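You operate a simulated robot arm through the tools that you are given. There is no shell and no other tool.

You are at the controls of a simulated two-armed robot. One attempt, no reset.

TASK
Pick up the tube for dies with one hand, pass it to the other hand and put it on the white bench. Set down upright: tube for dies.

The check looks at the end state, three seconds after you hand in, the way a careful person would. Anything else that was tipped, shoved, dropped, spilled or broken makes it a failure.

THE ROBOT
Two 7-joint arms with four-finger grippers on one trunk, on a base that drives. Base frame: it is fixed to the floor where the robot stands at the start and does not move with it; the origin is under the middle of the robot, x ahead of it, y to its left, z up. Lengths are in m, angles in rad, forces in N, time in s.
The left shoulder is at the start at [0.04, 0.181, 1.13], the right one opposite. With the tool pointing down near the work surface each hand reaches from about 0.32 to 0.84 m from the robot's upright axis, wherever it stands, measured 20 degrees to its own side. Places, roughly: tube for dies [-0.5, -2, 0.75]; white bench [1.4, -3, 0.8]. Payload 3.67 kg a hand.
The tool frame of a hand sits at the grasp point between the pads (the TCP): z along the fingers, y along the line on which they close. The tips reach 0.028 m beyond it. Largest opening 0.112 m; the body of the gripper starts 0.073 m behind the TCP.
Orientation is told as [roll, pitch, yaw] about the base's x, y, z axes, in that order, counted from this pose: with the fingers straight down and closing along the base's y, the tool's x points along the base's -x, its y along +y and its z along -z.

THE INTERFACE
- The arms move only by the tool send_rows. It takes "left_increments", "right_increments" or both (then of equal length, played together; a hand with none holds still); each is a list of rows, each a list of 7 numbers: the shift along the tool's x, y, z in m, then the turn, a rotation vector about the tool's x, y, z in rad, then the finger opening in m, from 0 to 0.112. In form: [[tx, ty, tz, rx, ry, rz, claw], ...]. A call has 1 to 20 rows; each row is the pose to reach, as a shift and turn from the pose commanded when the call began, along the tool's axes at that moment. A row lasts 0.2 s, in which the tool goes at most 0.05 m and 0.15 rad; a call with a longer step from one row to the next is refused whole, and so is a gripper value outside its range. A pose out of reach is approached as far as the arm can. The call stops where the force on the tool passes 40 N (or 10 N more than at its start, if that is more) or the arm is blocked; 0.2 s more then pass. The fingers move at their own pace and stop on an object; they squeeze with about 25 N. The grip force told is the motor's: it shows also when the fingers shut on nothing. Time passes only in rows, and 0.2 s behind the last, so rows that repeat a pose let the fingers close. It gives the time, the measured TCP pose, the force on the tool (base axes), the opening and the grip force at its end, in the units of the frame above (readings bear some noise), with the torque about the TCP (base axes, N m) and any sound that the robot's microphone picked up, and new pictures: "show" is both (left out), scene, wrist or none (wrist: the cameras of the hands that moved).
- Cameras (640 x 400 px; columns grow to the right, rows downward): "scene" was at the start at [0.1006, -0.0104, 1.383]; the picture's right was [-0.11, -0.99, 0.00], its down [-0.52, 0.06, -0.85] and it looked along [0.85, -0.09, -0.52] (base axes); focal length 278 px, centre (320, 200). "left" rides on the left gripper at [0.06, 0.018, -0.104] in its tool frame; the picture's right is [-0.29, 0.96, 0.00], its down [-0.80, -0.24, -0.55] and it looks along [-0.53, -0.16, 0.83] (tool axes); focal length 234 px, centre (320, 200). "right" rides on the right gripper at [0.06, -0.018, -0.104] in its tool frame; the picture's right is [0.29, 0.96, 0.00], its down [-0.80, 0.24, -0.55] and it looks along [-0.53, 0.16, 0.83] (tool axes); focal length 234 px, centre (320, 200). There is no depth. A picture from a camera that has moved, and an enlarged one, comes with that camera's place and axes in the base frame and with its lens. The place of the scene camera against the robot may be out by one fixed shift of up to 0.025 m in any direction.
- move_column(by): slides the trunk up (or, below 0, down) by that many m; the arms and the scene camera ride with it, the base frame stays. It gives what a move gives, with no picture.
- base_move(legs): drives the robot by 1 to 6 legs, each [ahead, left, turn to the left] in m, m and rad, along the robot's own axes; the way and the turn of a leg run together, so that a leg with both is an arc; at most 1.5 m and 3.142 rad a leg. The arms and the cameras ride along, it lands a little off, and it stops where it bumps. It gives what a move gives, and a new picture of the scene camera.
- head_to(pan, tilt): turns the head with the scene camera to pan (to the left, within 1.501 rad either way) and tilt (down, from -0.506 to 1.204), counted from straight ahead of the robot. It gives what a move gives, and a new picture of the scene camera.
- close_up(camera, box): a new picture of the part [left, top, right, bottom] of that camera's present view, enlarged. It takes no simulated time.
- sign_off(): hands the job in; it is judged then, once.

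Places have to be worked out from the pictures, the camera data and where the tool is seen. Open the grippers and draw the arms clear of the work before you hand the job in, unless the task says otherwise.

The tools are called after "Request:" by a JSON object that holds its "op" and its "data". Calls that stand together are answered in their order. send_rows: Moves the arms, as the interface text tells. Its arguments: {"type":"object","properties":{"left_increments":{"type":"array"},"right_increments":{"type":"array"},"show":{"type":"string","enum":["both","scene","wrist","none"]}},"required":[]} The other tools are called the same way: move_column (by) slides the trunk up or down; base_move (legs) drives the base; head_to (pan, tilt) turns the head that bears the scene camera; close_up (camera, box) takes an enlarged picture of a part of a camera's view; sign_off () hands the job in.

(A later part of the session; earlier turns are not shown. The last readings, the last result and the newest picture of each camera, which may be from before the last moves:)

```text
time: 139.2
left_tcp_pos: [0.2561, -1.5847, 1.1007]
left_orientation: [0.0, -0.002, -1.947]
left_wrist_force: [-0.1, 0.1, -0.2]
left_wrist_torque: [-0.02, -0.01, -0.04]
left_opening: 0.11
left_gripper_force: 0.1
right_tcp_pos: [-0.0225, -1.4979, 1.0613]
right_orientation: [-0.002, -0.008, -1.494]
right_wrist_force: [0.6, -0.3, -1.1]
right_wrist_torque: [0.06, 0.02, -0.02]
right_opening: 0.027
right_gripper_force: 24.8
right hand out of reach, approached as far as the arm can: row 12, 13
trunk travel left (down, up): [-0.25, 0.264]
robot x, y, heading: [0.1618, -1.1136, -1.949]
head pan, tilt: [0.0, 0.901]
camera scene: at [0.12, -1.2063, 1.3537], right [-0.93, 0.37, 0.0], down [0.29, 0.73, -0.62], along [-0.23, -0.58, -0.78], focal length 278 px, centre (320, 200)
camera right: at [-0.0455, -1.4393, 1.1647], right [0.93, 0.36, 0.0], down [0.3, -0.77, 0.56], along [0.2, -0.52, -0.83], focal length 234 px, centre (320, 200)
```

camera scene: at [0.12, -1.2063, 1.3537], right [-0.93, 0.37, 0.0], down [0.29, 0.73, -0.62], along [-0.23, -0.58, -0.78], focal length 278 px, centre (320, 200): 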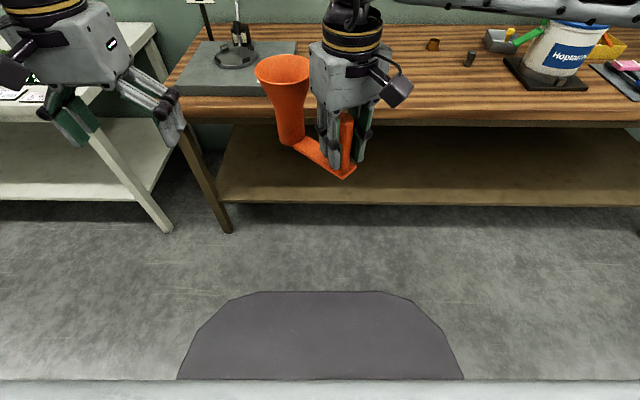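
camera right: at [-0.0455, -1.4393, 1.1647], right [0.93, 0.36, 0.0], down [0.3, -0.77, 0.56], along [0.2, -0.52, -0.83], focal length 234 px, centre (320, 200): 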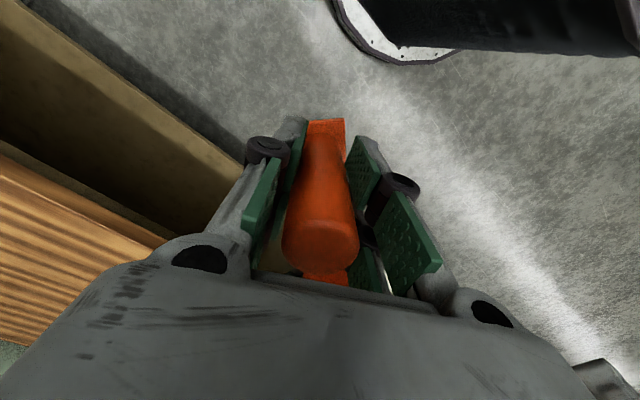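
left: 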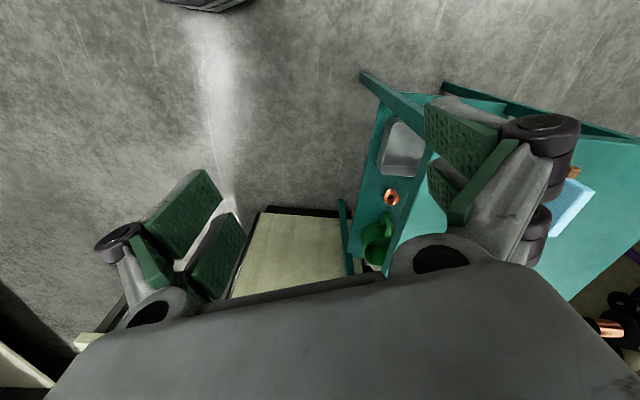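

The tube is now held at about (0.025, -1.605) with its bottom near z≈1.008. I turn the left hand to point ahead-right and tilt its fingers forward, in place, clear of the tube.

Request:
{"op": "send_rows", "data": {"left_increments": [[0, 0, -0.02, 0, 0, 0.14, 0.1], [0, 0, -0.04, 0, 0, 0.28, 0.085], [0, 0, -0.04, 0, 0, 0.42, 0.085], [0, 0, -0.04, 0, 0, 0.56, 0.085], [0, 0, -0.04, 0, 0, 0.698, 0.085], [0, 0, -0.04, 0, 0, 0.698, 0.085]], "show": "none"}}

Request:
{"op": "send_rows", "data": {"left_increments": [[0, 0, 0, 0, -0.14, 0, 0.085], [0, 0, 0, 0, -0.28, 0, 0.085], [0, 0, 0, 0, -0.42, 0, 0.085], [0, 0, 0, 0, -0.56, 0, 0.085], [0, 0, 0, 0, -0.7, 0, 0.085], [0, 0, 0, 0, -0.8, 0, 0.085], [0, 0, 0, 0, -0.873, 0, 0.085], [0, 0, 0, 0, -0.873, 0, 0.085]], "show": "both"}}

```text
time: 140.6
left_tcp_pos: [0.2571, -1.5846, 1.1425]
left_orientation: [0.002, -0.002, -2.646]
left_wrist_force: [-0.7, -0.3, 0.4]
left_wrist_torque: [0.01, -0.04, 0.03]
left_opening: 0.0852
left_gripper_force: 0.1
right_tcp_pos: [-0.0213, -1.4989, 1.0614]
right_orientation: [0.004, -0.007, -1.493]
right_wrist_force: [0.5, -0.2, -0.7]
right_wrist_torque: [0.04, 0.03, -0.01]
right_opening: 0.0271
right_gripper_force: 25.3
trunk travel left (down, up): [-0.25, 0.264]
robot x, y, heading: [0.1669, -1.1156, -1.943]
head pan, tilt: [0.0, 0.901]
```

```text
time: 142.4
left_tcp_pos: [0.2556, -1.585, 1.1413]
left_orientation: [0.001, -0.875, -2.645]
left_wrist_force: [0.9, -0.3, 0.6]
left_wrist_torque: [-0.01, 0.03, -0.01]
left_opening: 0.085
left_gripper_force: 0.1
right_tcp_pos: [-0.0218, -1.4984, 1.0616]
right_orientation: [0.003, -0.009, -1.494]
right_wrist_force: [0.1, 0.5, -0.3]
right_wrist_torque: [0.05, 0.02, -0.02]
right_opening: 0.027
right_gripper_force: 25.0
trunk travel left (down, up): [-0.25, 0.264]
robot x, y, heading: [0.1648, -1.1146, -1.943]
head pan, tilt: [0.0, 0.901]
camera scene: at [0.12, -1.2063, 1.3537], right [-0.93, 0.37, 0.0], down [0.29, 0.73, -0.62], along [-0.23, -0.58, -0.78], focal length 278 px, centre (320, 200)
camera left: at [0.3679, -1.5442, 1.1621], right [0.29, -0.93, 0.22], down [-0.19, 0.17, 0.97], along [-0.94, -0.33, -0.13], focal length 234 px, centre (320, 200)
```

scene: 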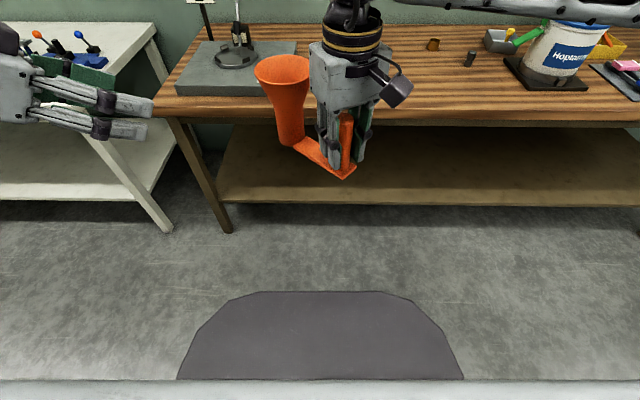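
left: 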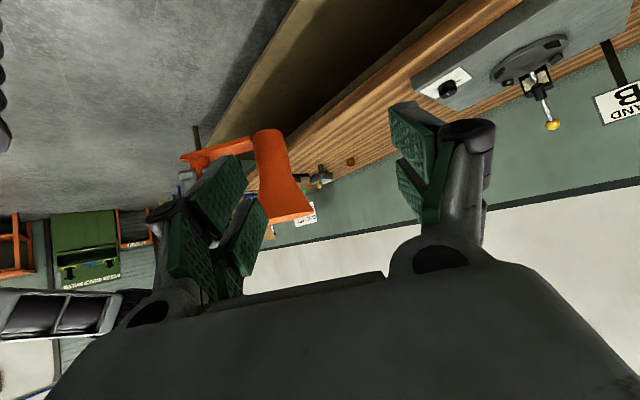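

Both hands are placed; the left camera sees the tube between the fingers' reach. I zoom in to verify the tube's exact position against the kinematic estimate.

Request:
{"op": "close_up", "data": {"camera": "left", "box": [180, 110, 340, 230]}}

Request:
{"op": "close_up", "data": {"camera": "scene", "box": [220, 30, 420, 190]}}

```text
3.33 times, centred on (260, 170) of left
camera zoom: at [0.3679, -1.5442, 1.1621], right [0.29, -0.93, 0.22], down [-0.19, 0.17, 0.97], along [-0.94, -0.33, -0.13], focal length 781 px, centre (520, 300)
```

zoom: 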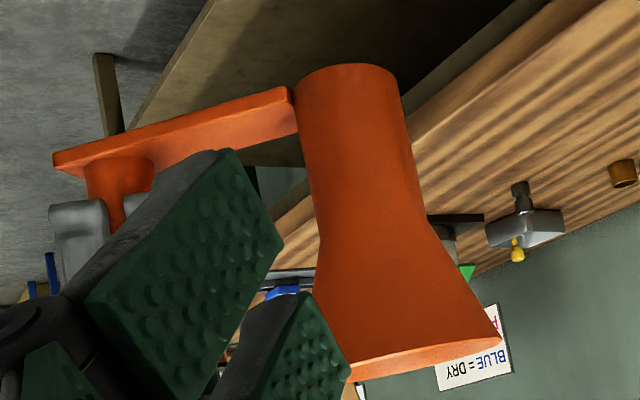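

```text
2.50 times, centred on (320, 110) of scene
camera zoom: at [0.12, -1.2063, 1.3537], right [-0.93, 0.37, 0.0], down [0.29, 0.73, -0.62], along [-0.23, -0.58, -0.78], focal length 694 px, centre (320, 425)
```

zoom: 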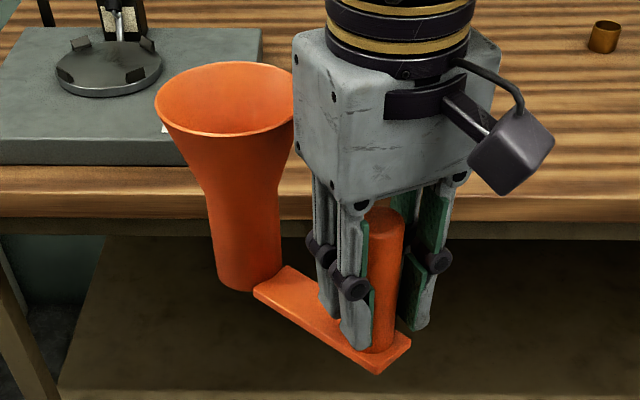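

The camera agrees with the kinematic estimate within ~3 mm (rim at (0.024, -1.604, 1.135)). I bring the left hand to the pre-grasp 0.14 m behind the tube along its finger direction.

Request:
{"op": "send_rows", "data": {"left_increments": [[-0.0147, -0.0232, 0.0199, 0, 0, 0, 0.085], [-0.0294, -0.0464, 0.0398, 0, 0, 0, 0.085], [-0.0441, -0.0695, 0.0597, 0, 0, 0, 0.085], [-0.0588, -0.0927, 0.0796, 0, 0, 0, 0.085], [-0.0588, -0.0927, 0.0796, 0, 0, 0, 0.085]], "show": "both"}}

Request:
{"op": "close_up", "data": {"camera": "scene", "box": [160, 30, 400, 190]}}

```text
time: 143.6
left_tcp_pos: [0.1214, -1.5571, 1.1389]
left_orientation: [0.002, -0.876, -2.647]
left_wrist_force: [-0.3, 0.9, -0.7]
left_wrist_torque: [0.02, 0.0, -0.04]
left_opening: 0.0849
left_gripper_force: 0.1
left hand out of reach, approached as far as the arm can: row 1, 2, 3, 4, 5
right_tcp_pos: [-0.0205, -1.4984, 1.063]
right_orientation: [0.002, -0.006, -1.495]
right_wrist_force: [0.5, -0.1, -0.9]
right_wrist_torque: [0.04, 0.05, 0.0]
right_opening: 0.027
right_gripper_force: 24.9
trunk travel left (down, up): [-0.25, 0.264]
robot x, y, heading: [0.1648, -1.1135, -1.947]
head pan, tilt: [0.0, 0.901]
camera scene: at [0.1212, -1.2054, 1.3538], right [-0.93, 0.37, 0.0], down [0.29, 0.73, -0.62], along [-0.23, -0.58, -0.78], focal length 278 px, centre (320, 200)
camera left: at [0.2333, -1.5172, 1.1589], right [0.29, -0.93, 0.22], down [-0.19, 0.17, 0.97], along [-0.94, -0.33, -0.13], focal length 234 px, centre (320, 200)
```

scene: 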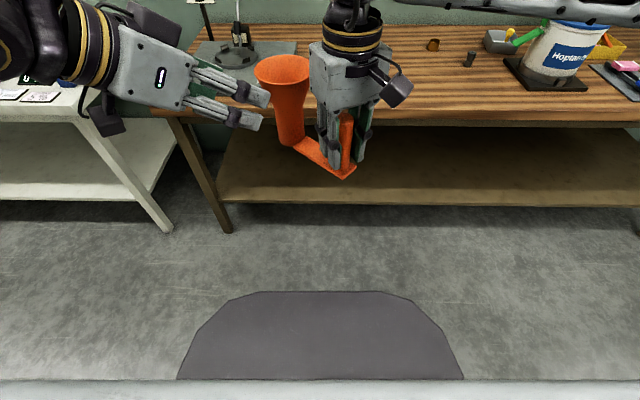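
left: 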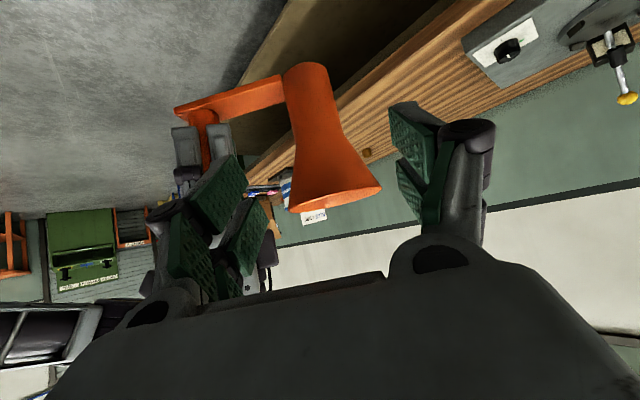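

```text
2.50 times, centred on (280, 110) of scene
camera zoom: at [0.1212, -1.2054, 1.3538], right [-0.93, 0.37, 0.0], down [0.29, 0.73, -0.62], along [-0.23, -0.58, -0.78], focal length 694 px, centre (420, 425)
```

zoom: 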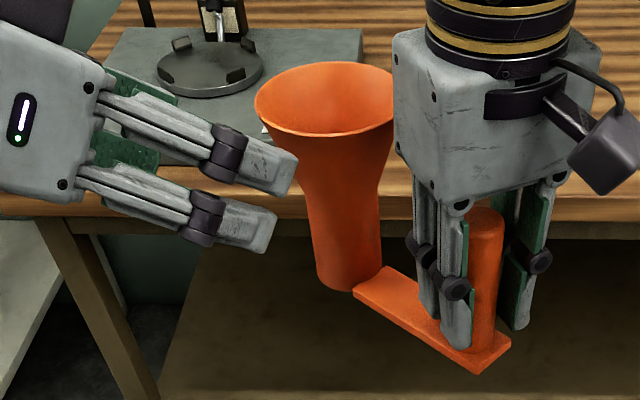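

The left hand is within a few mm of pre-grasp. I advance half the way and check.

Request:
{"op": "send_rows", "data": {"left_increments": [[0.001, -0.001, 0.02, 0, 0, 0, 0.085], [0.002, -0.002, 0.04, 0, 0, 0, 0.085], [0.003, -0.002, 0.06, 0, 0, 0, 0.085], [0.0035, -0.0025, 0.075, 0, 0, 0, 0.085], [0.0035, -0.0025, 0.075, 0, 0, 0, 0.085]], "show": "both"}}

Request:
{"op": "close_up", "data": {"camera": "scene", "box": [160, 30, 400, 190]}}

```text
time: 144.8
left_tcp_pos: [0.0715, -1.5796, 1.087]
left_orientation: [0.002, -0.878, -2.647]
left_wrist_force: [0.0, 1.3, -0.2]
left_wrist_torque: [0.0, -0.04, 0.02]
left_opening: 0.085
left_gripper_force: 0.1
right_tcp_pos: [-0.0213, -1.4963, 1.0614]
right_orientation: [0.001, -0.009, -1.495]
right_wrist_force: [1.0, 0.2, -1.1]
right_wrist_torque: [0.05, 0.05, 0.0]
right_opening: 0.0272
right_gripper_force: 24.8
trunk travel left (down, up): [-0.25, 0.264]
robot x, y, heading: [0.1668, -1.1135, -1.954]
head pan, tilt: [0.0, 0.901]
camera scene: at [0.1203, -1.2056, 1.3538], right [-0.93, 0.37, 0.0], down [0.29, 0.73, -0.62], along [-0.23, -0.58, -0.78], focal length 278 px, centre (320, 200)
camera left: at [0.1838, -1.5401, 1.1084], right [0.29, -0.93, 0.22], down [-0.19, 0.17, 0.97], along [-0.94, -0.33, -0.13], focal length 234 px, centre (320, 200)
```

scene: 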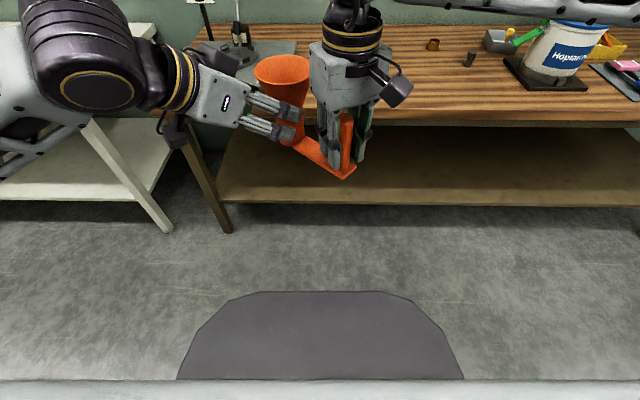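
left: 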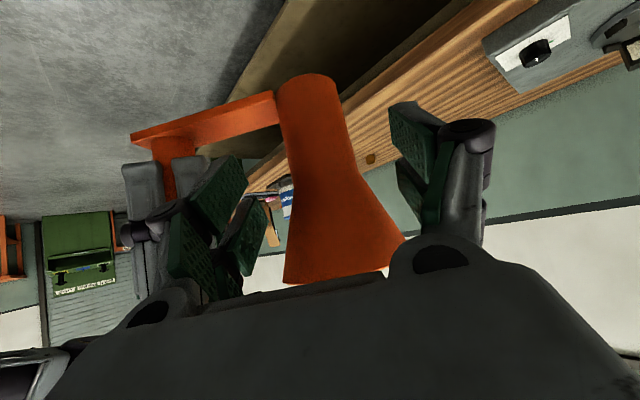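

```text
2.50 times, centred on (280, 110) of scene
camera zoom: at [0.1203, -1.2056, 1.3538], right [-0.93, 0.37, 0.0], down [0.29, 0.73, -0.62], along [-0.23, -0.58, -0.78], focal length 694 px, centre (420, 425)
```

zoom: 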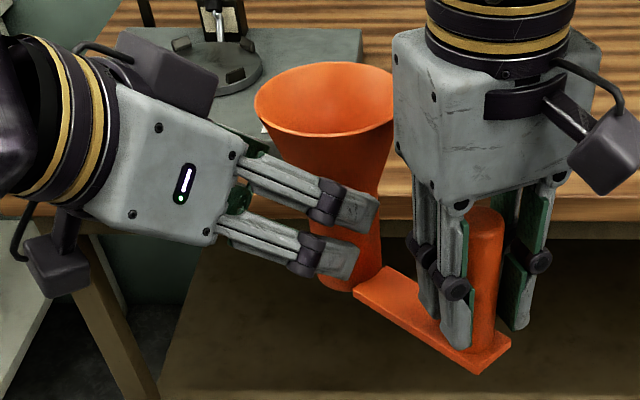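

The tube is well centered between the left fingers and the hands are clear. I advance the remaining 6 cm.

Request:
{"op": "send_rows", "data": {"left_increments": [[0.0005, 0, 0.018, 0, 0, 0, 0.085], [0.001, 0, 0.036, 0, 0, 0, 0.085], [0.0015, 0, 0.052, 0, 0, 0, 0.085], [0.0017, 0, 0.0625, 0, 0, 0, 0.085], [0.0017, 0, 0.0625, 0, 0, 0, 0.085]], "show": "both"}}

Request:
{"op": "close_up", "data": {"camera": "scene", "box": [160, 30, 400, 190]}}

Request:
{"op": "close_up", "data": {"camera": "left", "box": [160, 60, 480, 280]}}

```text
time: 146.0
left_tcp_pos: [0.0303, -1.602, 1.0465]
left_orientation: [0.002, -0.877, -2.647]
left_wrist_force: [5.5, -1.5, 8.4]
left_wrist_torque: [0.37, 0.24, -0.17]
left_opening: 0.0851
left_gripper_force: 0.0
right_tcp_pos: [-0.0226, -1.4971, 1.0599]
right_orientation: [0.0, -0.006, -1.495]
right_wrist_force: [-6.4, 1.9, -8.8]
right_wrist_torque: [0.56, 0.29, -0.33]
right_opening: 0.0272
right_gripper_force: 25.0
trunk travel left (down, up): [-0.25, 0.264]
robot x, y, heading: [0.1645, -1.1153, -1.95]
head pan, tilt: [0.0, 0.901]
camera scene: at [0.1202, -1.2058, 1.3537], right [-0.93, 0.37, 0.0], down [0.29, 0.73, -0.62], along [-0.23, -0.58, -0.78], focal length 278 px, centre (320, 200)
camera left: at [0.1426, -1.5617, 1.067], right [0.3, -0.93, 0.22], down [-0.19, 0.17, 0.97], along [-0.94, -0.33, -0.12], focal length 234 px, centre (320, 200)
```

scene: 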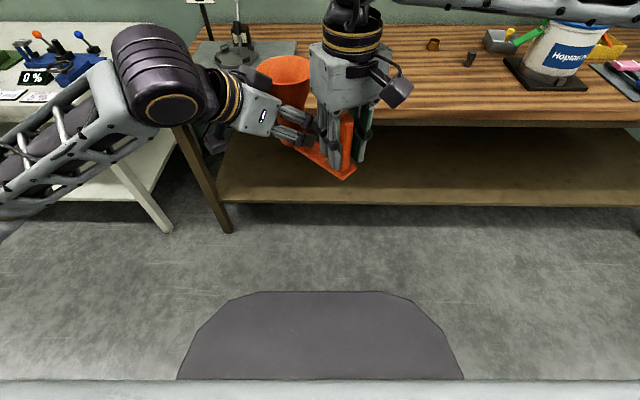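
left: 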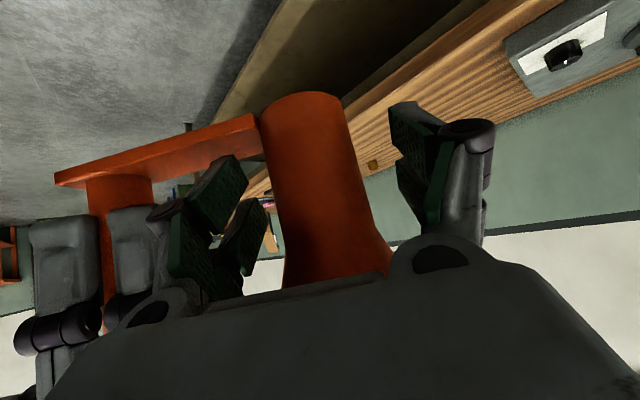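

```text
2.50 times, centred on (280, 110) of scene
camera zoom: at [0.1202, -1.2058, 1.3537], right [-0.93, 0.37, 0.0], down [0.29, 0.73, -0.62], along [-0.23, -0.58, -0.78], focal length 694 px, centre (420, 425)
```

zoom: 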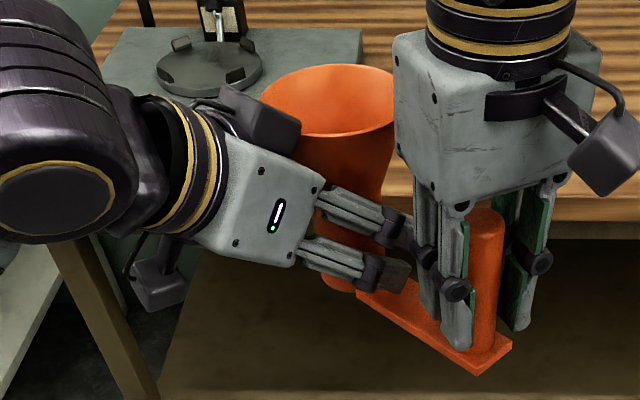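

```text
1.82 times, centred on (320, 170) of left
camera zoom: at [0.1426, -1.5617, 1.067], right [0.3, -0.93, 0.22], down [-0.19, 0.17, 0.97], along [-0.94, -0.33, -0.12], focal length 426 px, centre (320, 254)
```

zoom: 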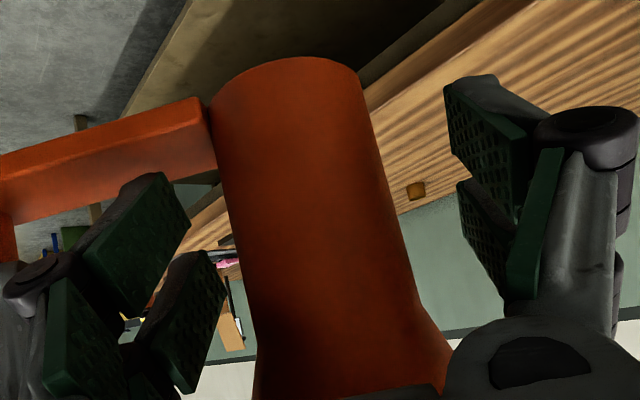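

Both wrists read ~10 N of opposing push: the left fingertip is resting on the foot plate. I raise the left hand by 12 mm before closing.

Request:
{"op": "send_rows", "data": {"left_increments": [[-0.0046, 0, -0.0039, 0, 0, 0, 0.085], [-0.0092, 0, -0.0077, 0, 0, 0, 0.085], [-0.0092, 0, -0.0077, 0, 0, 0, 0.085]], "show": "both"}}

Request:
{"op": "close_up", "data": {"camera": "left", "box": [160, 60, 480, 280]}}

```text
time: 146.8
left_tcp_pos: [0.0318, -1.6002, 1.0593]
left_orientation: [0.001, -0.874, -2.646]
left_wrist_force: [0.1, -0.7, -0.1]
left_wrist_torque: [0.0, 0.03, 0.01]
left_opening: 0.0851
left_gripper_force: 0.1
right_tcp_pos: [-0.0206, -1.4967, 1.0619]
right_orientation: [0.003, -0.009, -1.492]
right_wrist_force: [0.4, 0.1, -1.1]
right_wrist_torque: [0.06, -0.03, 0.02]
right_opening: 0.0274
right_gripper_force: 24.9
trunk travel left (down, up): [-0.25, 0.264]
robot x, y, heading: [0.1663, -1.1162, -1.948]
head pan, tilt: [0.0, 0.901]
camera scene: at [0.1201, -1.206, 1.3537], right [-0.93, 0.37, 0.0], down [0.29, 0.73, -0.62], along [-0.23, -0.58, -0.78], focal length 278 px, centre (320, 200)
camera left: at [0.1431, -1.5608, 1.0794], right [0.29, -0.93, 0.22], down [-0.19, 0.17, 0.97], along [-0.94, -0.33, -0.13], focal length 234 px, centre (320, 200)
```

scene: 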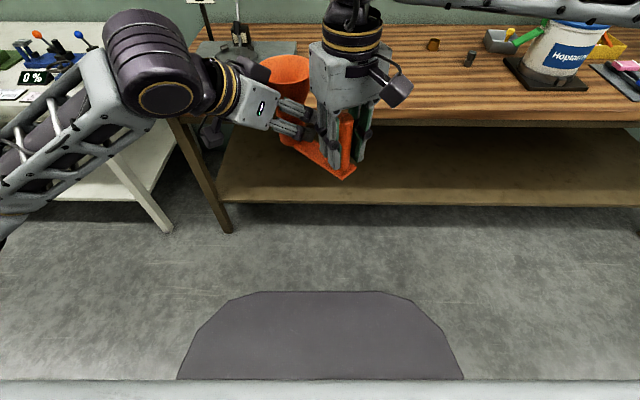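
left: 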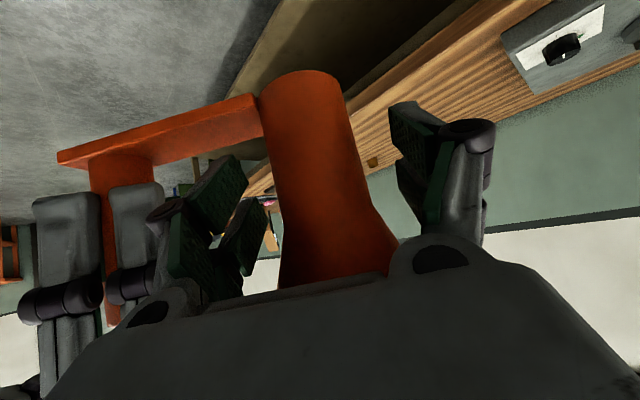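

```text
1.82 times, centred on (320, 170) of left
camera zoom: at [0.1431, -1.5608, 1.0794], right [0.29, -0.93, 0.22], down [-0.19, 0.17, 0.97], along [-0.94, -0.33, -0.13], focal length 426 px, centre (320, 254)
```

zoom: 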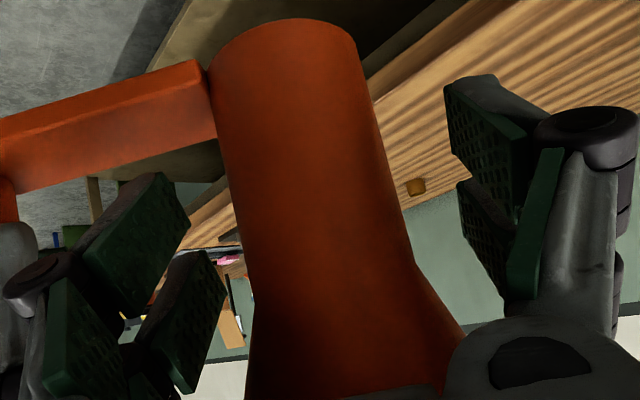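

Forces are back to zero and the tube sits centered between the left pads. I close the left gripper gradually.

Request:
{"op": "send_rows", "data": {"left_increments": [[0, 0, 0, 0, 0, 0, 0.065], [0, 0, 0, 0, 0, 0, 0.052], [0, 0, 0, 0, 0, 0, 0.045], [0, 0, 0, 0, 0, 0, 0.03], [0, 0, 0, 0, 0, 0, 0.0], [0, 0, 0, 0, 0, 0, 0.0], [0, 0, 0, 0, 0, 0, 0.0]], "show": "both"}}

Request:
{"op": "close_up", "data": {"camera": "left", "box": [160, 60, 480, 280]}}

Request:
{"op": "close_up", "data": {"camera": "scene", "box": [160, 30, 400, 190]}}

```text
time: 148.4
left_tcp_pos: [0.0307, -1.6004, 1.0598]
left_orientation: [0.002, -0.877, -2.646]
left_wrist_force: [-0.6, -0.1, -0.3]
left_wrist_torque: [-0.12, 0.08, 0.1]
left_opening: 0.0551
left_gripper_force: 24.6
right_tcp_pos: [-0.0231, -1.4968, 1.0605]
right_orientation: [0.0, -0.01, -1.494]
right_wrist_force: [0.9, -0.1, -0.7]
right_wrist_torque: [0.16, -0.02, 0.0]
right_opening: 0.0272
right_gripper_force: 24.6
trunk travel left (down, up): [-0.25, 0.264]
robot x, y, heading: [0.165, -1.1182, -1.941]
head pan, tilt: [0.0, 0.901]
camera scene: at [0.1201, -1.206, 1.3537], right [-0.93, 0.37, 0.0], down [0.29, 0.73, -0.62], along [-0.23, -0.58, -0.78], focal length 278 px, centre (320, 200)
camera left: at [0.1432, -1.5608, 1.0794], right [0.29, -0.93, 0.22], down [-0.19, 0.17, 0.97], along [-0.94, -0.33, -0.13], focal length 234 px, centre (320, 200)
```

scene: 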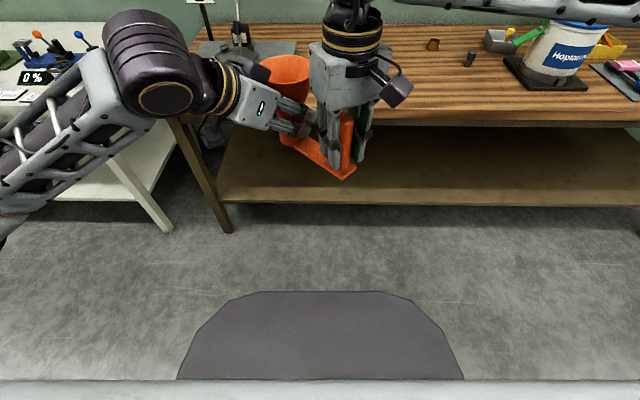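
left: 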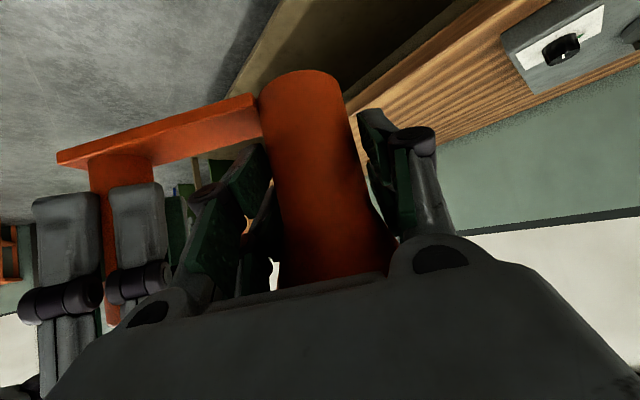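

```text
1.82 times, centred on (320, 170) of left
camera zoom: at [0.1432, -1.5608, 1.0794], right [0.29, -0.93, 0.22], down [-0.19, 0.17, 0.97], along [-0.94, -0.33, -0.13], focal length 426 px, centre (320, 254)
```

zoom: 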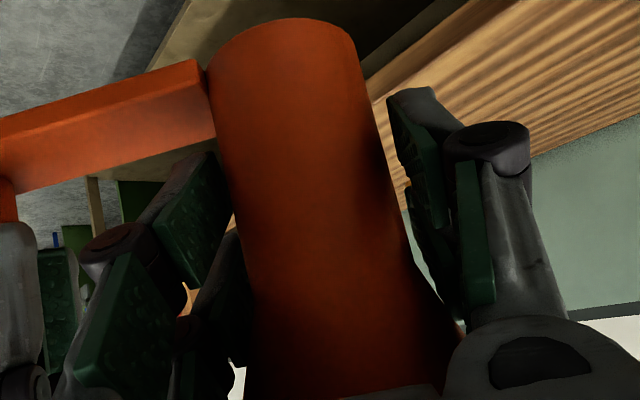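

```text
2.50 times, centred on (280, 110) of scene
camera zoom: at [0.1201, -1.206, 1.3537], right [-0.93, 0.37, 0.0], down [0.29, 0.73, -0.62], along [-0.23, -0.58, -0.78], focal length 694 px, centre (420, 425)
```

zoom: 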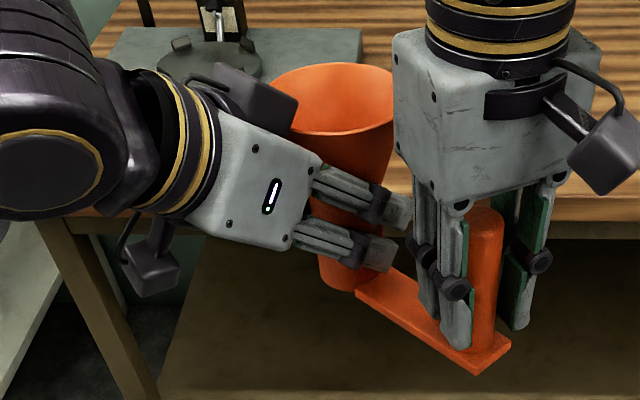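

The left gripper stopped at 55 mm with 25 N and no side forces – a bit wider than the 48–50 mm I expected. I look closer from the other cameras before trusting the grip.

Request:
{"op": "close_up", "data": {"camera": "scene", "box": [240, 50, 340, 150]}}

Request:
{"op": "close_up", "data": {"camera": "right", "box": [160, 80, 480, 300]}}

Request:
{"op": "close_up", "data": {"camera": "left", "box": [230, 130, 430, 270]}}

```text
4.00 times, centred on (290, 100) of scene
camera zoom: at [0.1201, -1.206, 1.3537], right [-0.93, 0.37, 0.0], down [0.29, 0.73, -0.62], along [-0.23, -0.58, -0.78], focal length 1110 px, centre (440, 600)
```

zoom: 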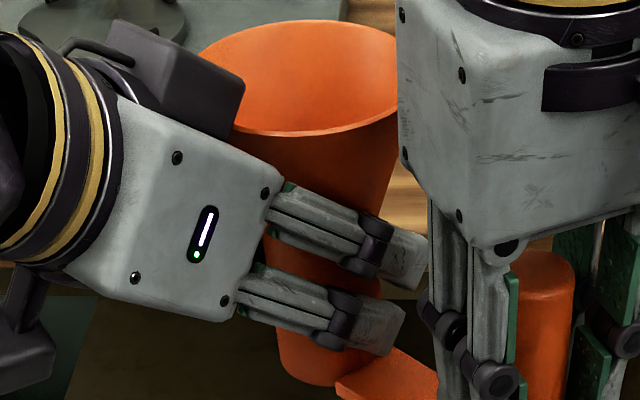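

```text
1.82 times, centred on (320, 190) of right
camera zoom: at [-0.0454, -1.4391, 1.1648], right [0.93, 0.36, 0.0], down [0.3, -0.77, 0.56], along [0.2, -0.52, -0.83], focal length 426 px, centre (320, 218)
```

zoom: 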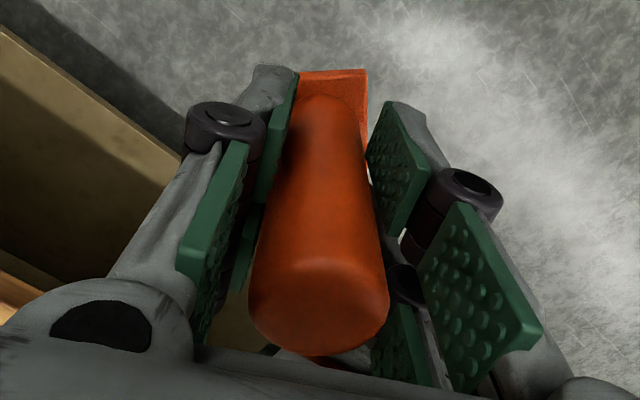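

```text
2.86 times, centred on (330, 200) of left
camera zoom: at [0.1432, -1.5608, 1.0794], right [0.29, -0.93, 0.22], down [-0.19, 0.17, 0.97], along [-0.94, -0.33, -0.13], focal length 669 px, centre (291, 200)
```

zoom: 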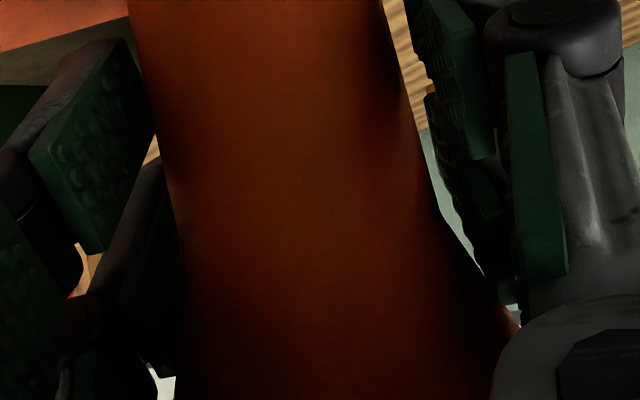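

The tube wall tapers slightly outward toward the top, which explains 55 mm; the flare also keeps it from slipping down. I now open the right gripper a little and watch whether the left holds it alone.

Request:
{"op": "send_rows", "data": {"right_increments": [[0, 0, 0, 0, 0, 0, 0.032], [0, 0, 0, 0, 0, 0, 0.038], [0, 0, 0, 0, 0, 0, 0.045], [0, 0, 0, 0, 0, 0, 0.05], [0, 0, 0, 0, 0, 0, 0.05]], "show": "both"}}

Request:
{"op": "close_up", "data": {"camera": "scene", "box": [160, 30, 400, 190]}}

```text
time: 149.6
left_tcp_pos: [0.031, -1.5998, 1.0586]
left_orientation: [0.001, -0.878, -2.646]
left_wrist_force: [-1.0, 0.1, -0.4]
left_wrist_torque: [-0.07, -0.04, 0.01]
left_opening: 0.0553
left_gripper_force: 24.8
right_tcp_pos: [-0.0216, -1.4977, 1.0618]
right_orientation: [0.003, -0.009, -1.495]
right_wrist_force: [-0.4, -0.4, -0.7]
right_wrist_torque: [-0.02, 0.0, 0.0]
right_opening: 0.0499
right_gripper_force: 0.1
trunk travel left (down, up): [-0.25, 0.264]
robot x, y, heading: [0.1631, -1.113, -1.947]
head pan, tilt: [0.0, 0.901]
camera scene: at [0.1201, -1.206, 1.3537], right [-0.93, 0.37, 0.0], down [0.29, 0.73, -0.62], along [-0.23, -0.58, -0.78], focal length 278 px, centre (320, 200)
camera right: at [-0.0455, -1.4391, 1.1648], right [0.93, 0.36, 0.0], down [0.3, -0.77, 0.56], along [0.2, -0.52, -0.83], focal length 234 px, centre (320, 200)
```

scene: 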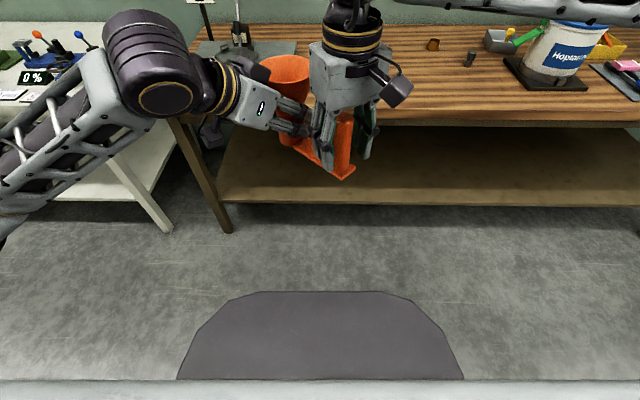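
right: 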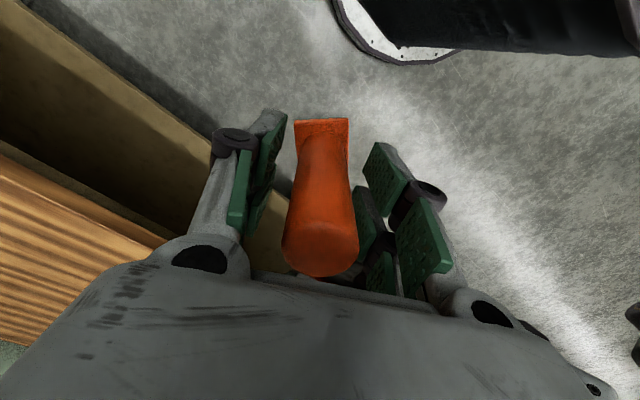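

```text
2.50 times, centred on (280, 110) of scene
camera zoom: at [0.1201, -1.206, 1.3537], right [-0.93, 0.37, 0.0], down [0.29, 0.73, -0.62], along [-0.23, -0.58, -0.78], focal length 694 px, centre (420, 425)
```

zoom: 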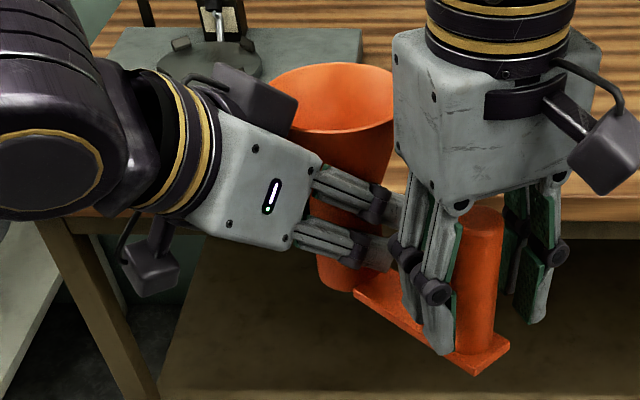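

The left hand holds the object alone without movement. I raise the right hand straight up off the post.

Request:
{"op": "send_rows", "data": {"right_increments": [[0, 0, -0.02, 0, 0, 0, 0.05], [0, 0, -0.04, 0, 0, 0, 0.05], [0, 0, -0.065, 0, 0, 0, 0.05], [0, 0, -0.09, 0, 0, 0, 0.05], [0, 0, -0.12, 0, 0, 0, 0.05], [0, 0, -0.14, 0, 0, 0, 0.05], [0, 0, -0.14, 0, 0, 0, 0.05]], "show": "both"}}

Request:
{"op": "close_up", "data": {"camera": "scene", "box": [160, 30, 400, 190]}}

```text
time: 151.2
left_tcp_pos: [0.0312, -1.6008, 1.0592]
left_orientation: [0.002, -0.876, -2.646]
left_wrist_force: [-0.5, -0.1, -1.0]
left_wrist_torque: [-0.04, -0.04, 0.0]
left_opening: 0.053
left_gripper_force: 25.1
right_tcp_pos: [-0.0369, -1.4814, 1.1927]
right_orientation: [-0.002, -0.009, -1.494]
right_wrist_force: [0.3, 0.6, 0.1]
right_wrist_torque: [0.03, 0.02, 0.02]
right_opening: 0.0498
right_gripper_force: 0.0
right hand out of reach, approached as far as the arm can: row 1, 2, 3, 4, 5, 6, 7
trunk travel left (down, up): [-0.25, 0.264]
robot x, y, heading: [0.1663, -1.1145, -1.951]
head pan, tilt: [0.0, 0.901]
camera scene: at [0.1204, -1.2056, 1.3538], right [-0.93, 0.37, 0.0], down [0.29, 0.73, -0.62], along [-0.23, -0.58, -0.78], focal length 278 px, centre (320, 200)
camera right: at [-0.0603, -1.4225, 1.297], right [0.93, 0.36, 0.0], down [0.3, -0.77, 0.56], along [0.2, -0.52, -0.83], focal length 234 px, centre (320, 200)
```

scene: 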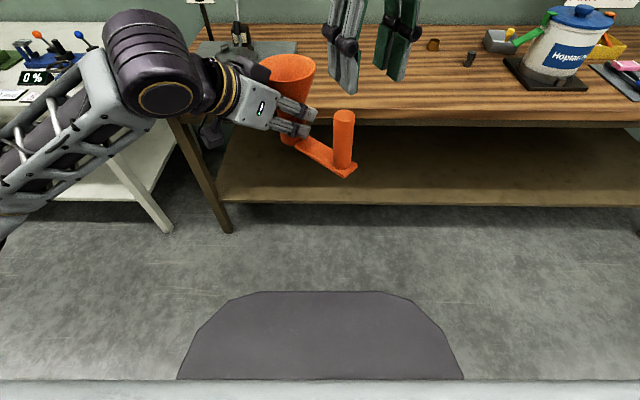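
right: 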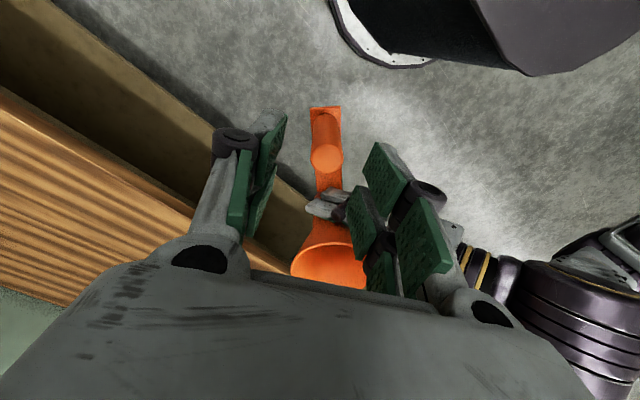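

```text
2.50 times, centred on (280, 110) of scene
camera zoom: at [0.1204, -1.2056, 1.3538], right [-0.93, 0.37, 0.0], down [0.29, 0.73, -0.62], along [-0.23, -0.58, -0.78], focal length 694 px, centre (420, 425)
```

zoom: 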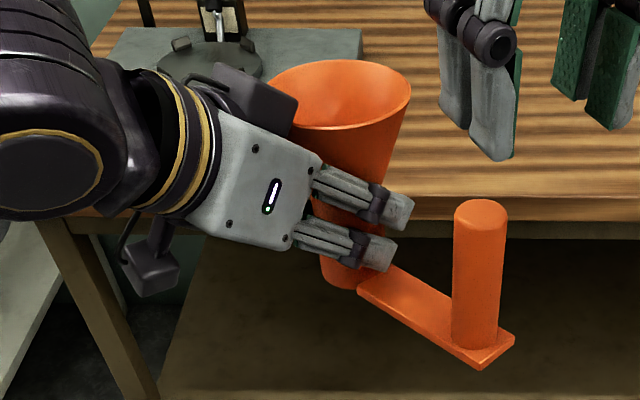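

The handover is done: the left hand alone holds the object, upright. I move the right hand away to the right and return it to neutral.

Request:
{"op": "send_rows", "data": {"right_increments": [[0, -0.04, 0, 0, 0, 0, 0.05], [0, -0.08, 0, 0, 0, 0, 0.05], [0, -0.12, 0, 0, 0, 0.1, 0.05], [0, -0.16, 0, 0, 0, 0.2, 0.05], [0, -0.2, 0, 0, 0, 0.3, 0.05], [0, -0.24, 0, 0, 0, 0.45, 0.05], [0, -0.28, 0, 0, 0, 0.45, 0.05], [0, -0.28, 0, 0, 0, 0.45, 0.05]], "show": "scene"}}

Request:
{"op": "close_up", "data": {"camera": "scene", "box": [200, 30, 400, 190]}}

Request:
{"op": "close_up", "data": {"camera": "left", "box": [0, 50, 480, 300]}}

```text
time: 153.0
left_tcp_pos: [0.0316, -1.6014, 1.0591]
left_orientation: [0.002, -0.876, -2.647]
left_wrist_force: [1.1, -0.6, -1.0]
left_wrist_torque: [-0.04, -0.02, 0.0]
left_opening: 0.0524
left_gripper_force: 25.7
right_tcp_pos: [-0.3159, -1.5015, 1.1921]
right_orientation: [0.002, -0.007, -1.944]
right_wrist_force: [0.8, 0.7, -0.3]
right_wrist_torque: [0.01, 0.03, 0.0]
right_opening: 0.05
right_gripper_force: 0.0
trunk travel left (down, up): [-0.25, 0.264]
robot x, y, heading: [0.166, -1.1127, -1.946]
head pan, tilt: [0.0, 0.901]
camera scene: at [0.1208, -1.2059, 1.3537], right [-0.93, 0.37, 0.0], down [0.29, 0.73, -0.62], along [-0.23, -0.58, -0.78], focal length 278 px, centre (320, 200)
```

scene: 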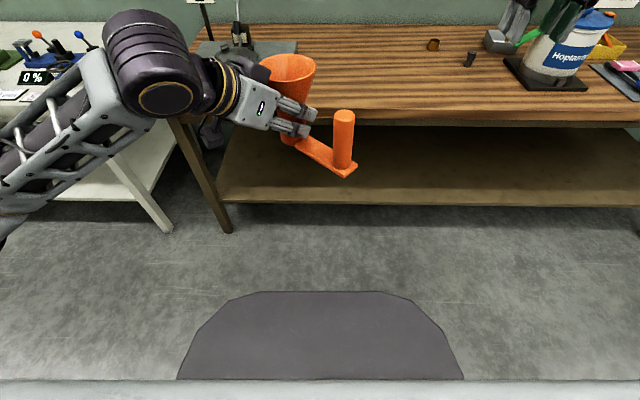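

```text
2.50 times, centred on (300, 110) of scene
camera zoom: at [0.1208, -1.2059, 1.3537], right [-0.93, 0.37, 0.0], down [0.29, 0.73, -0.62], along [-0.23, -0.58, -0.78], focal length 694 px, centre (370, 425)
```

zoom: 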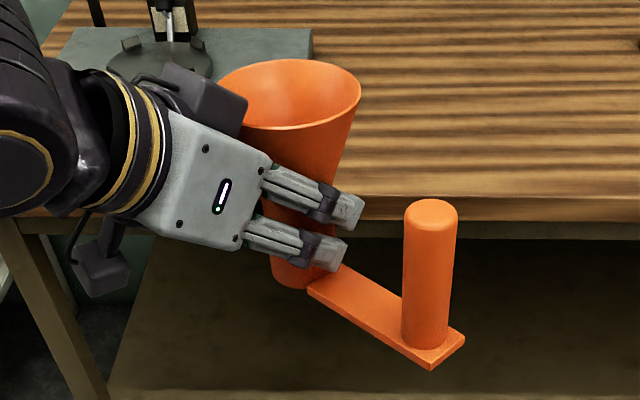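

```text
1.33 times, centred on (240, 175) of left
camera zoom: at [0.1438, -1.5608, 1.0795], right [0.29, -0.93, 0.22], down [-0.19, 0.17, 0.97], along [-0.94, -0.33, -0.13], focal length 312 px, centre (427, 233)
```

zoom: 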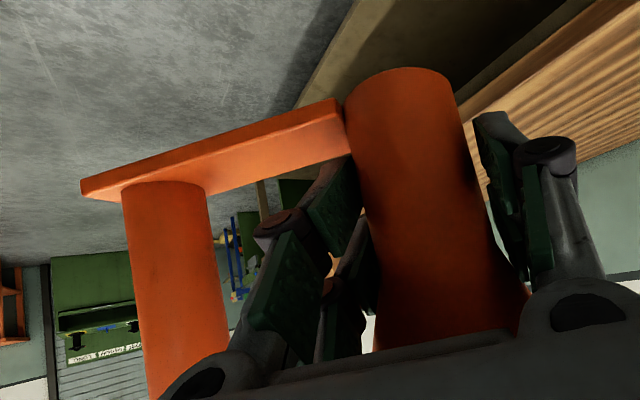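

The object rides steadily in the left hand. I drive along the aisle to the white bench (a little forward, then ~1.28 m left), keeping clear of the bench edges.

Request:
{"op": "base_move", "data": {"legs": [[0.12, 0, 0], [0, 0.64, 0]]}}

Request:
{"op": "close_up", "data": {"camera": "scene", "box": [200, 30, 400, 190]}}

```text
time: 157.4
left_tcp_pos: [0.5698, -1.9385, 1.0591]
left_orientation: [0.0, -0.875, -2.644]
left_wrist_force: [0.7, 0.5, -0.8]
left_wrist_torque: [-0.04, -0.04, -0.01]
left_opening: 0.0521
left_gripper_force: 24.8
right_tcp_pos: [0.2218, -1.8408, 1.1925]
right_orientation: [0.002, -0.008, -1.943]
right_wrist_force: [-0.6, 0.6, 0.8]
right_wrist_torque: [0.0, 0.04, 0.03]
right_opening: 0.0501
right_gripper_force: 0.0
trunk travel left (down, up): [-0.25, 0.264]
robot x, y, heading: [0.703, -1.4543, -1.949]
head pan, tilt: [0.0, 0.901]
camera scene: at [0.6585, -1.5441, 1.3537], right [-0.93, 0.37, 0.0], down [0.29, 0.73, -0.62], along [-0.23, -0.58, -0.78], focal length 278 px, centre (320, 200)
```

scene: 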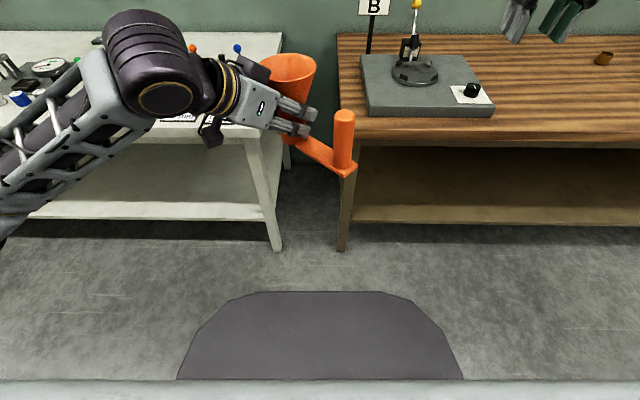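

```text
2.50 times, centred on (300, 110) of scene
camera zoom: at [0.6585, -1.5441, 1.3537], right [-0.93, 0.37, 0.0], down [0.29, 0.73, -0.62], along [-0.23, -0.58, -0.78], focal length 694 px, centre (370, 425)
```

zoom: 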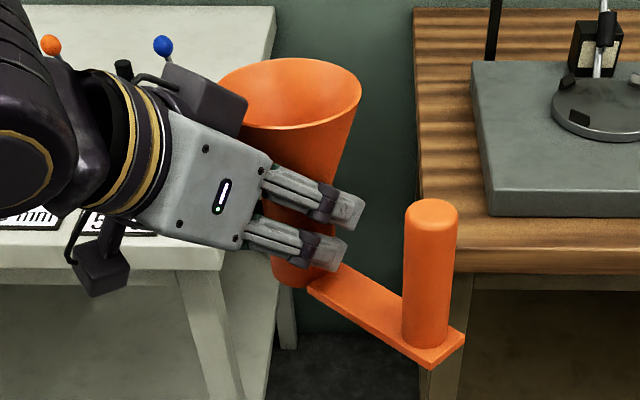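

Stable. I continue 0.62 m left along the bench front and look at the intended strip.

Request:
{"op": "base_move", "data": {"legs": [[0, 0.62, 0]]}}

Request:
{"op": "head_to", "data": {"pan": 0.1, "tilt": 0.75}}

```text
time: 161.0
left_tcp_pos: [1.1475, -2.1644, 1.0584]
left_orientation: [0.002, -0.875, -2.644]
left_wrist_force: [1.0, 0.3, -1.1]
left_wrist_torque: [-0.04, -0.02, -0.04]
left_opening: 0.0518
left_gripper_force: 25.0
right_tcp_pos: [0.8002, -2.0673, 1.1932]
right_orientation: [0.002, -0.007, -1.941]
right_wrist_force: [-0.1, 1.0, -0.3]
right_wrist_torque: [0.02, -0.01, 0.01]
right_opening: 0.0499
right_gripper_force: 0.1
trunk travel left (down, up): [-0.25, 0.264]
robot x, y, heading: [1.2807, -1.6789, -1.945]
head pan, tilt: [0.0, 0.901]
camera scene: at [1.2352, -1.7706, 1.3537], right [-0.93, 0.36, 0.0], down [0.29, 0.73, -0.62], along [-0.23, -0.58, -0.78], focal length 278 px, centre (320, 200)
```

scene: 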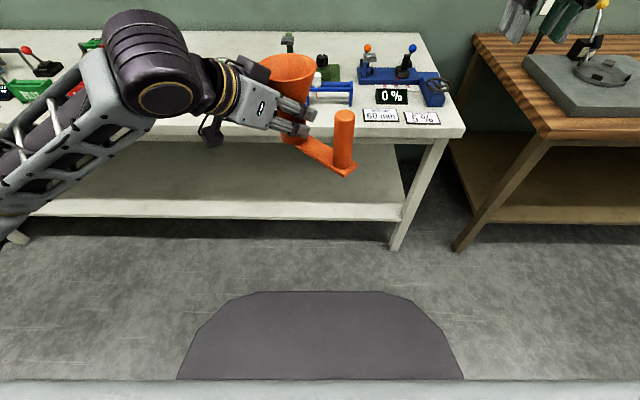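

```text
time: 161.7
left_tcp_pos: [1.1481, -2.1656, 1.059]
left_orientation: [-0.001, -0.875, -2.644]
left_wrist_force: [-0.2, 0.4, -0.6]
left_wrist_torque: [-0.02, -0.01, 0.02]
left_opening: 0.0518
left_gripper_force: 25.3
right_tcp_pos: [0.7997, -2.0669, 1.192]
right_orientation: [0.0, -0.008, -1.941]
right_wrist_force: [0.0, -0.9, 0.2]
right_wrist_torque: [0.02, 0.01, 0.02]
right_opening: 0.0502
right_gripper_force: 0.1
trunk travel left (down, up): [-0.25, 0.264]
robot x, y, heading: [1.2802, -1.6825, -1.945]
head pan, tilt: [0.099, 0.75]
camera scene: at [1.2402, -1.78, 1.3656], right [-0.96, 0.27, 0.0], down [0.18, 0.66, -0.73], along [-0.2, -0.7, -0.68], focal length 278 px, centre (320, 200)
```

scene: 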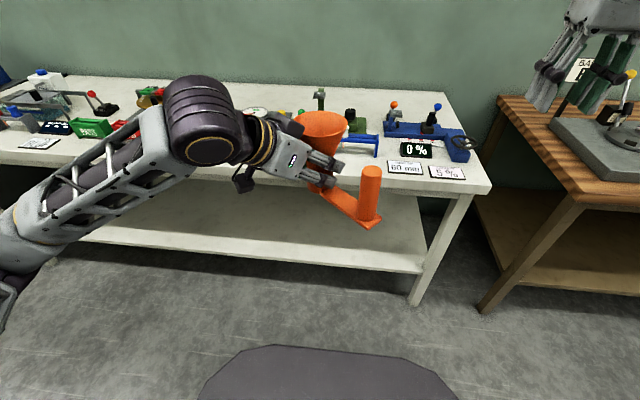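

My arm hides the strip. I swing the left hand out to my left and turn it to point straight ahead, which also puts the foot parallel to the bench edge, all still in front of the bench.

Request:
{"op": "send_rows", "data": {"left_increments": [[0.013, 0.0241, -0.0155, -0.0822, 0, -0.0687, 0.0], [0.0259, 0.0481, -0.0311, -0.1645, 0, -0.1374, 0.0], [0.0389, 0.0722, -0.0466, -0.2467, 0, -0.2061, 0.0], [0.0519, 0.0962, -0.0621, -0.3289, 0, -0.2747, 0.0], [0.0649, 0.1203, -0.0776, -0.4111, 0, -0.3434, 0.0], [0.0778, 0.1443, -0.0932, -0.4934, 0, -0.4121, 0.0], [0.0908, 0.1684, -0.1087, -0.5756, 0, -0.4808, 0.0], [0.0908, 0.1684, -0.1087, -0.5756, 0, -0.4808, 0.0]], "show": "both"}}

```text
time: 163.5
left_tcp_pos: [1.3547, -2.2462, 1.0596]
left_orientation: [0.002, -0.874, -1.891]
left_wrist_force: [-0.2, 0.0, -1.4]
left_wrist_torque: [0.03, -0.07, 0.0]
left_opening: 0.0513
left_gripper_force: 25.5
right_tcp_pos: [0.7984, -2.0681, 1.1924]
right_orientation: [0.004, -0.007, -1.941]
right_wrist_force: [0.5, 0.1, -0.4]
right_wrist_torque: [-0.01, 0.04, 0.03]
right_opening: 0.05
right_gripper_force: 0.0
trunk travel left (down, up): [-0.25, 0.264]
robot x, y, heading: [1.2788, -1.6801, -1.942]
head pan, tilt: [0.099, 0.75]
camera scene: at [1.2397, -1.7801, 1.3656], right [-0.96, 0.27, 0.0], down [0.18, 0.66, -0.73], along [-0.2, -0.7, -0.68], focal length 278 px, centre (320, 200)
camera left: at [1.4087, -2.1405, 1.081], right [0.85, -0.48, 0.22], down [-0.26, -0.01, 0.97], along [-0.46, -0.88, -0.13], focal length 234 px, centre (320, 200)
```

scene: 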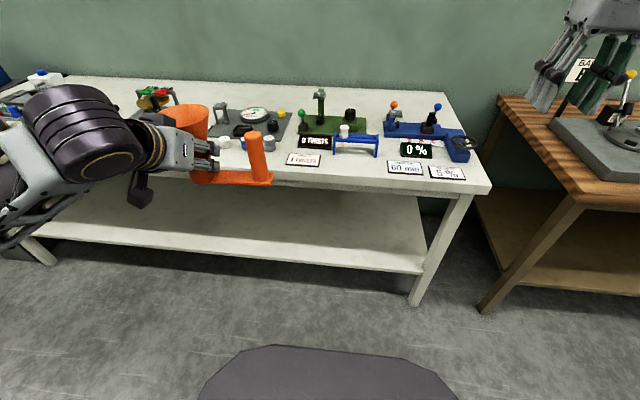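
left: 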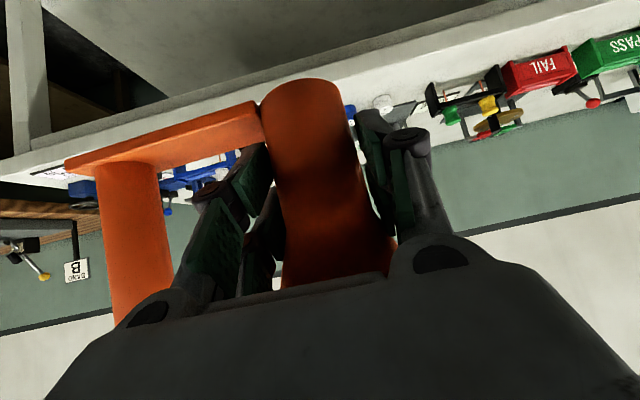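

Now the strip is visible. I zoom in on the free areas of the white bench's front.

Request:
{"op": "close_up", "data": {"camera": "scene", "box": [180, 90, 420, 240]}}

Request:
{"op": "close_up", "data": {"camera": "scene", "box": [0, 60, 240, 210]}}

```text
2.67 times, centred on (300, 165) of scene
camera zoom: at [1.2397, -1.7801, 1.3656], right [-0.96, 0.27, 0.0], down [0.18, 0.66, -0.73], along [-0.2, -0.7, -0.68], focal length 740 px, centre (373, 293)
```

zoom: 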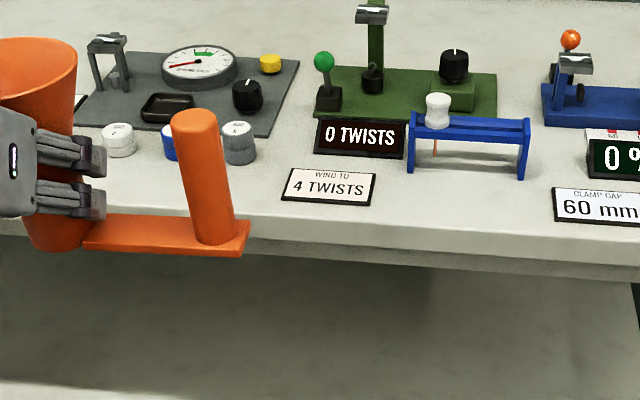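

```text
2.67 times, centred on (120, 135) of scene
camera zoom: at [1.2397, -1.7801, 1.3656], right [-0.96, 0.27, 0.0], down [0.18, 0.66, -0.73], along [-0.2, -0.7, -0.68], focal length 740 px, centre (853, 373)
```

zoom: 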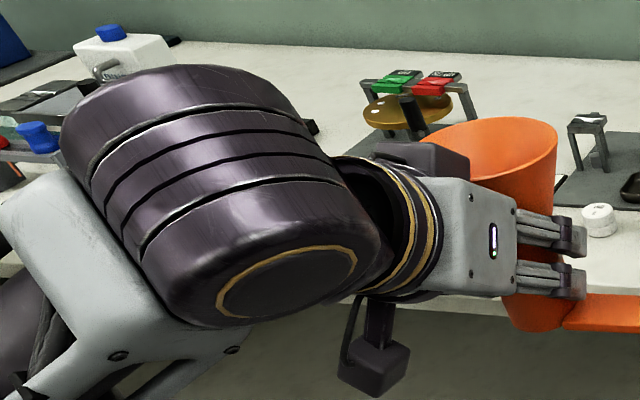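

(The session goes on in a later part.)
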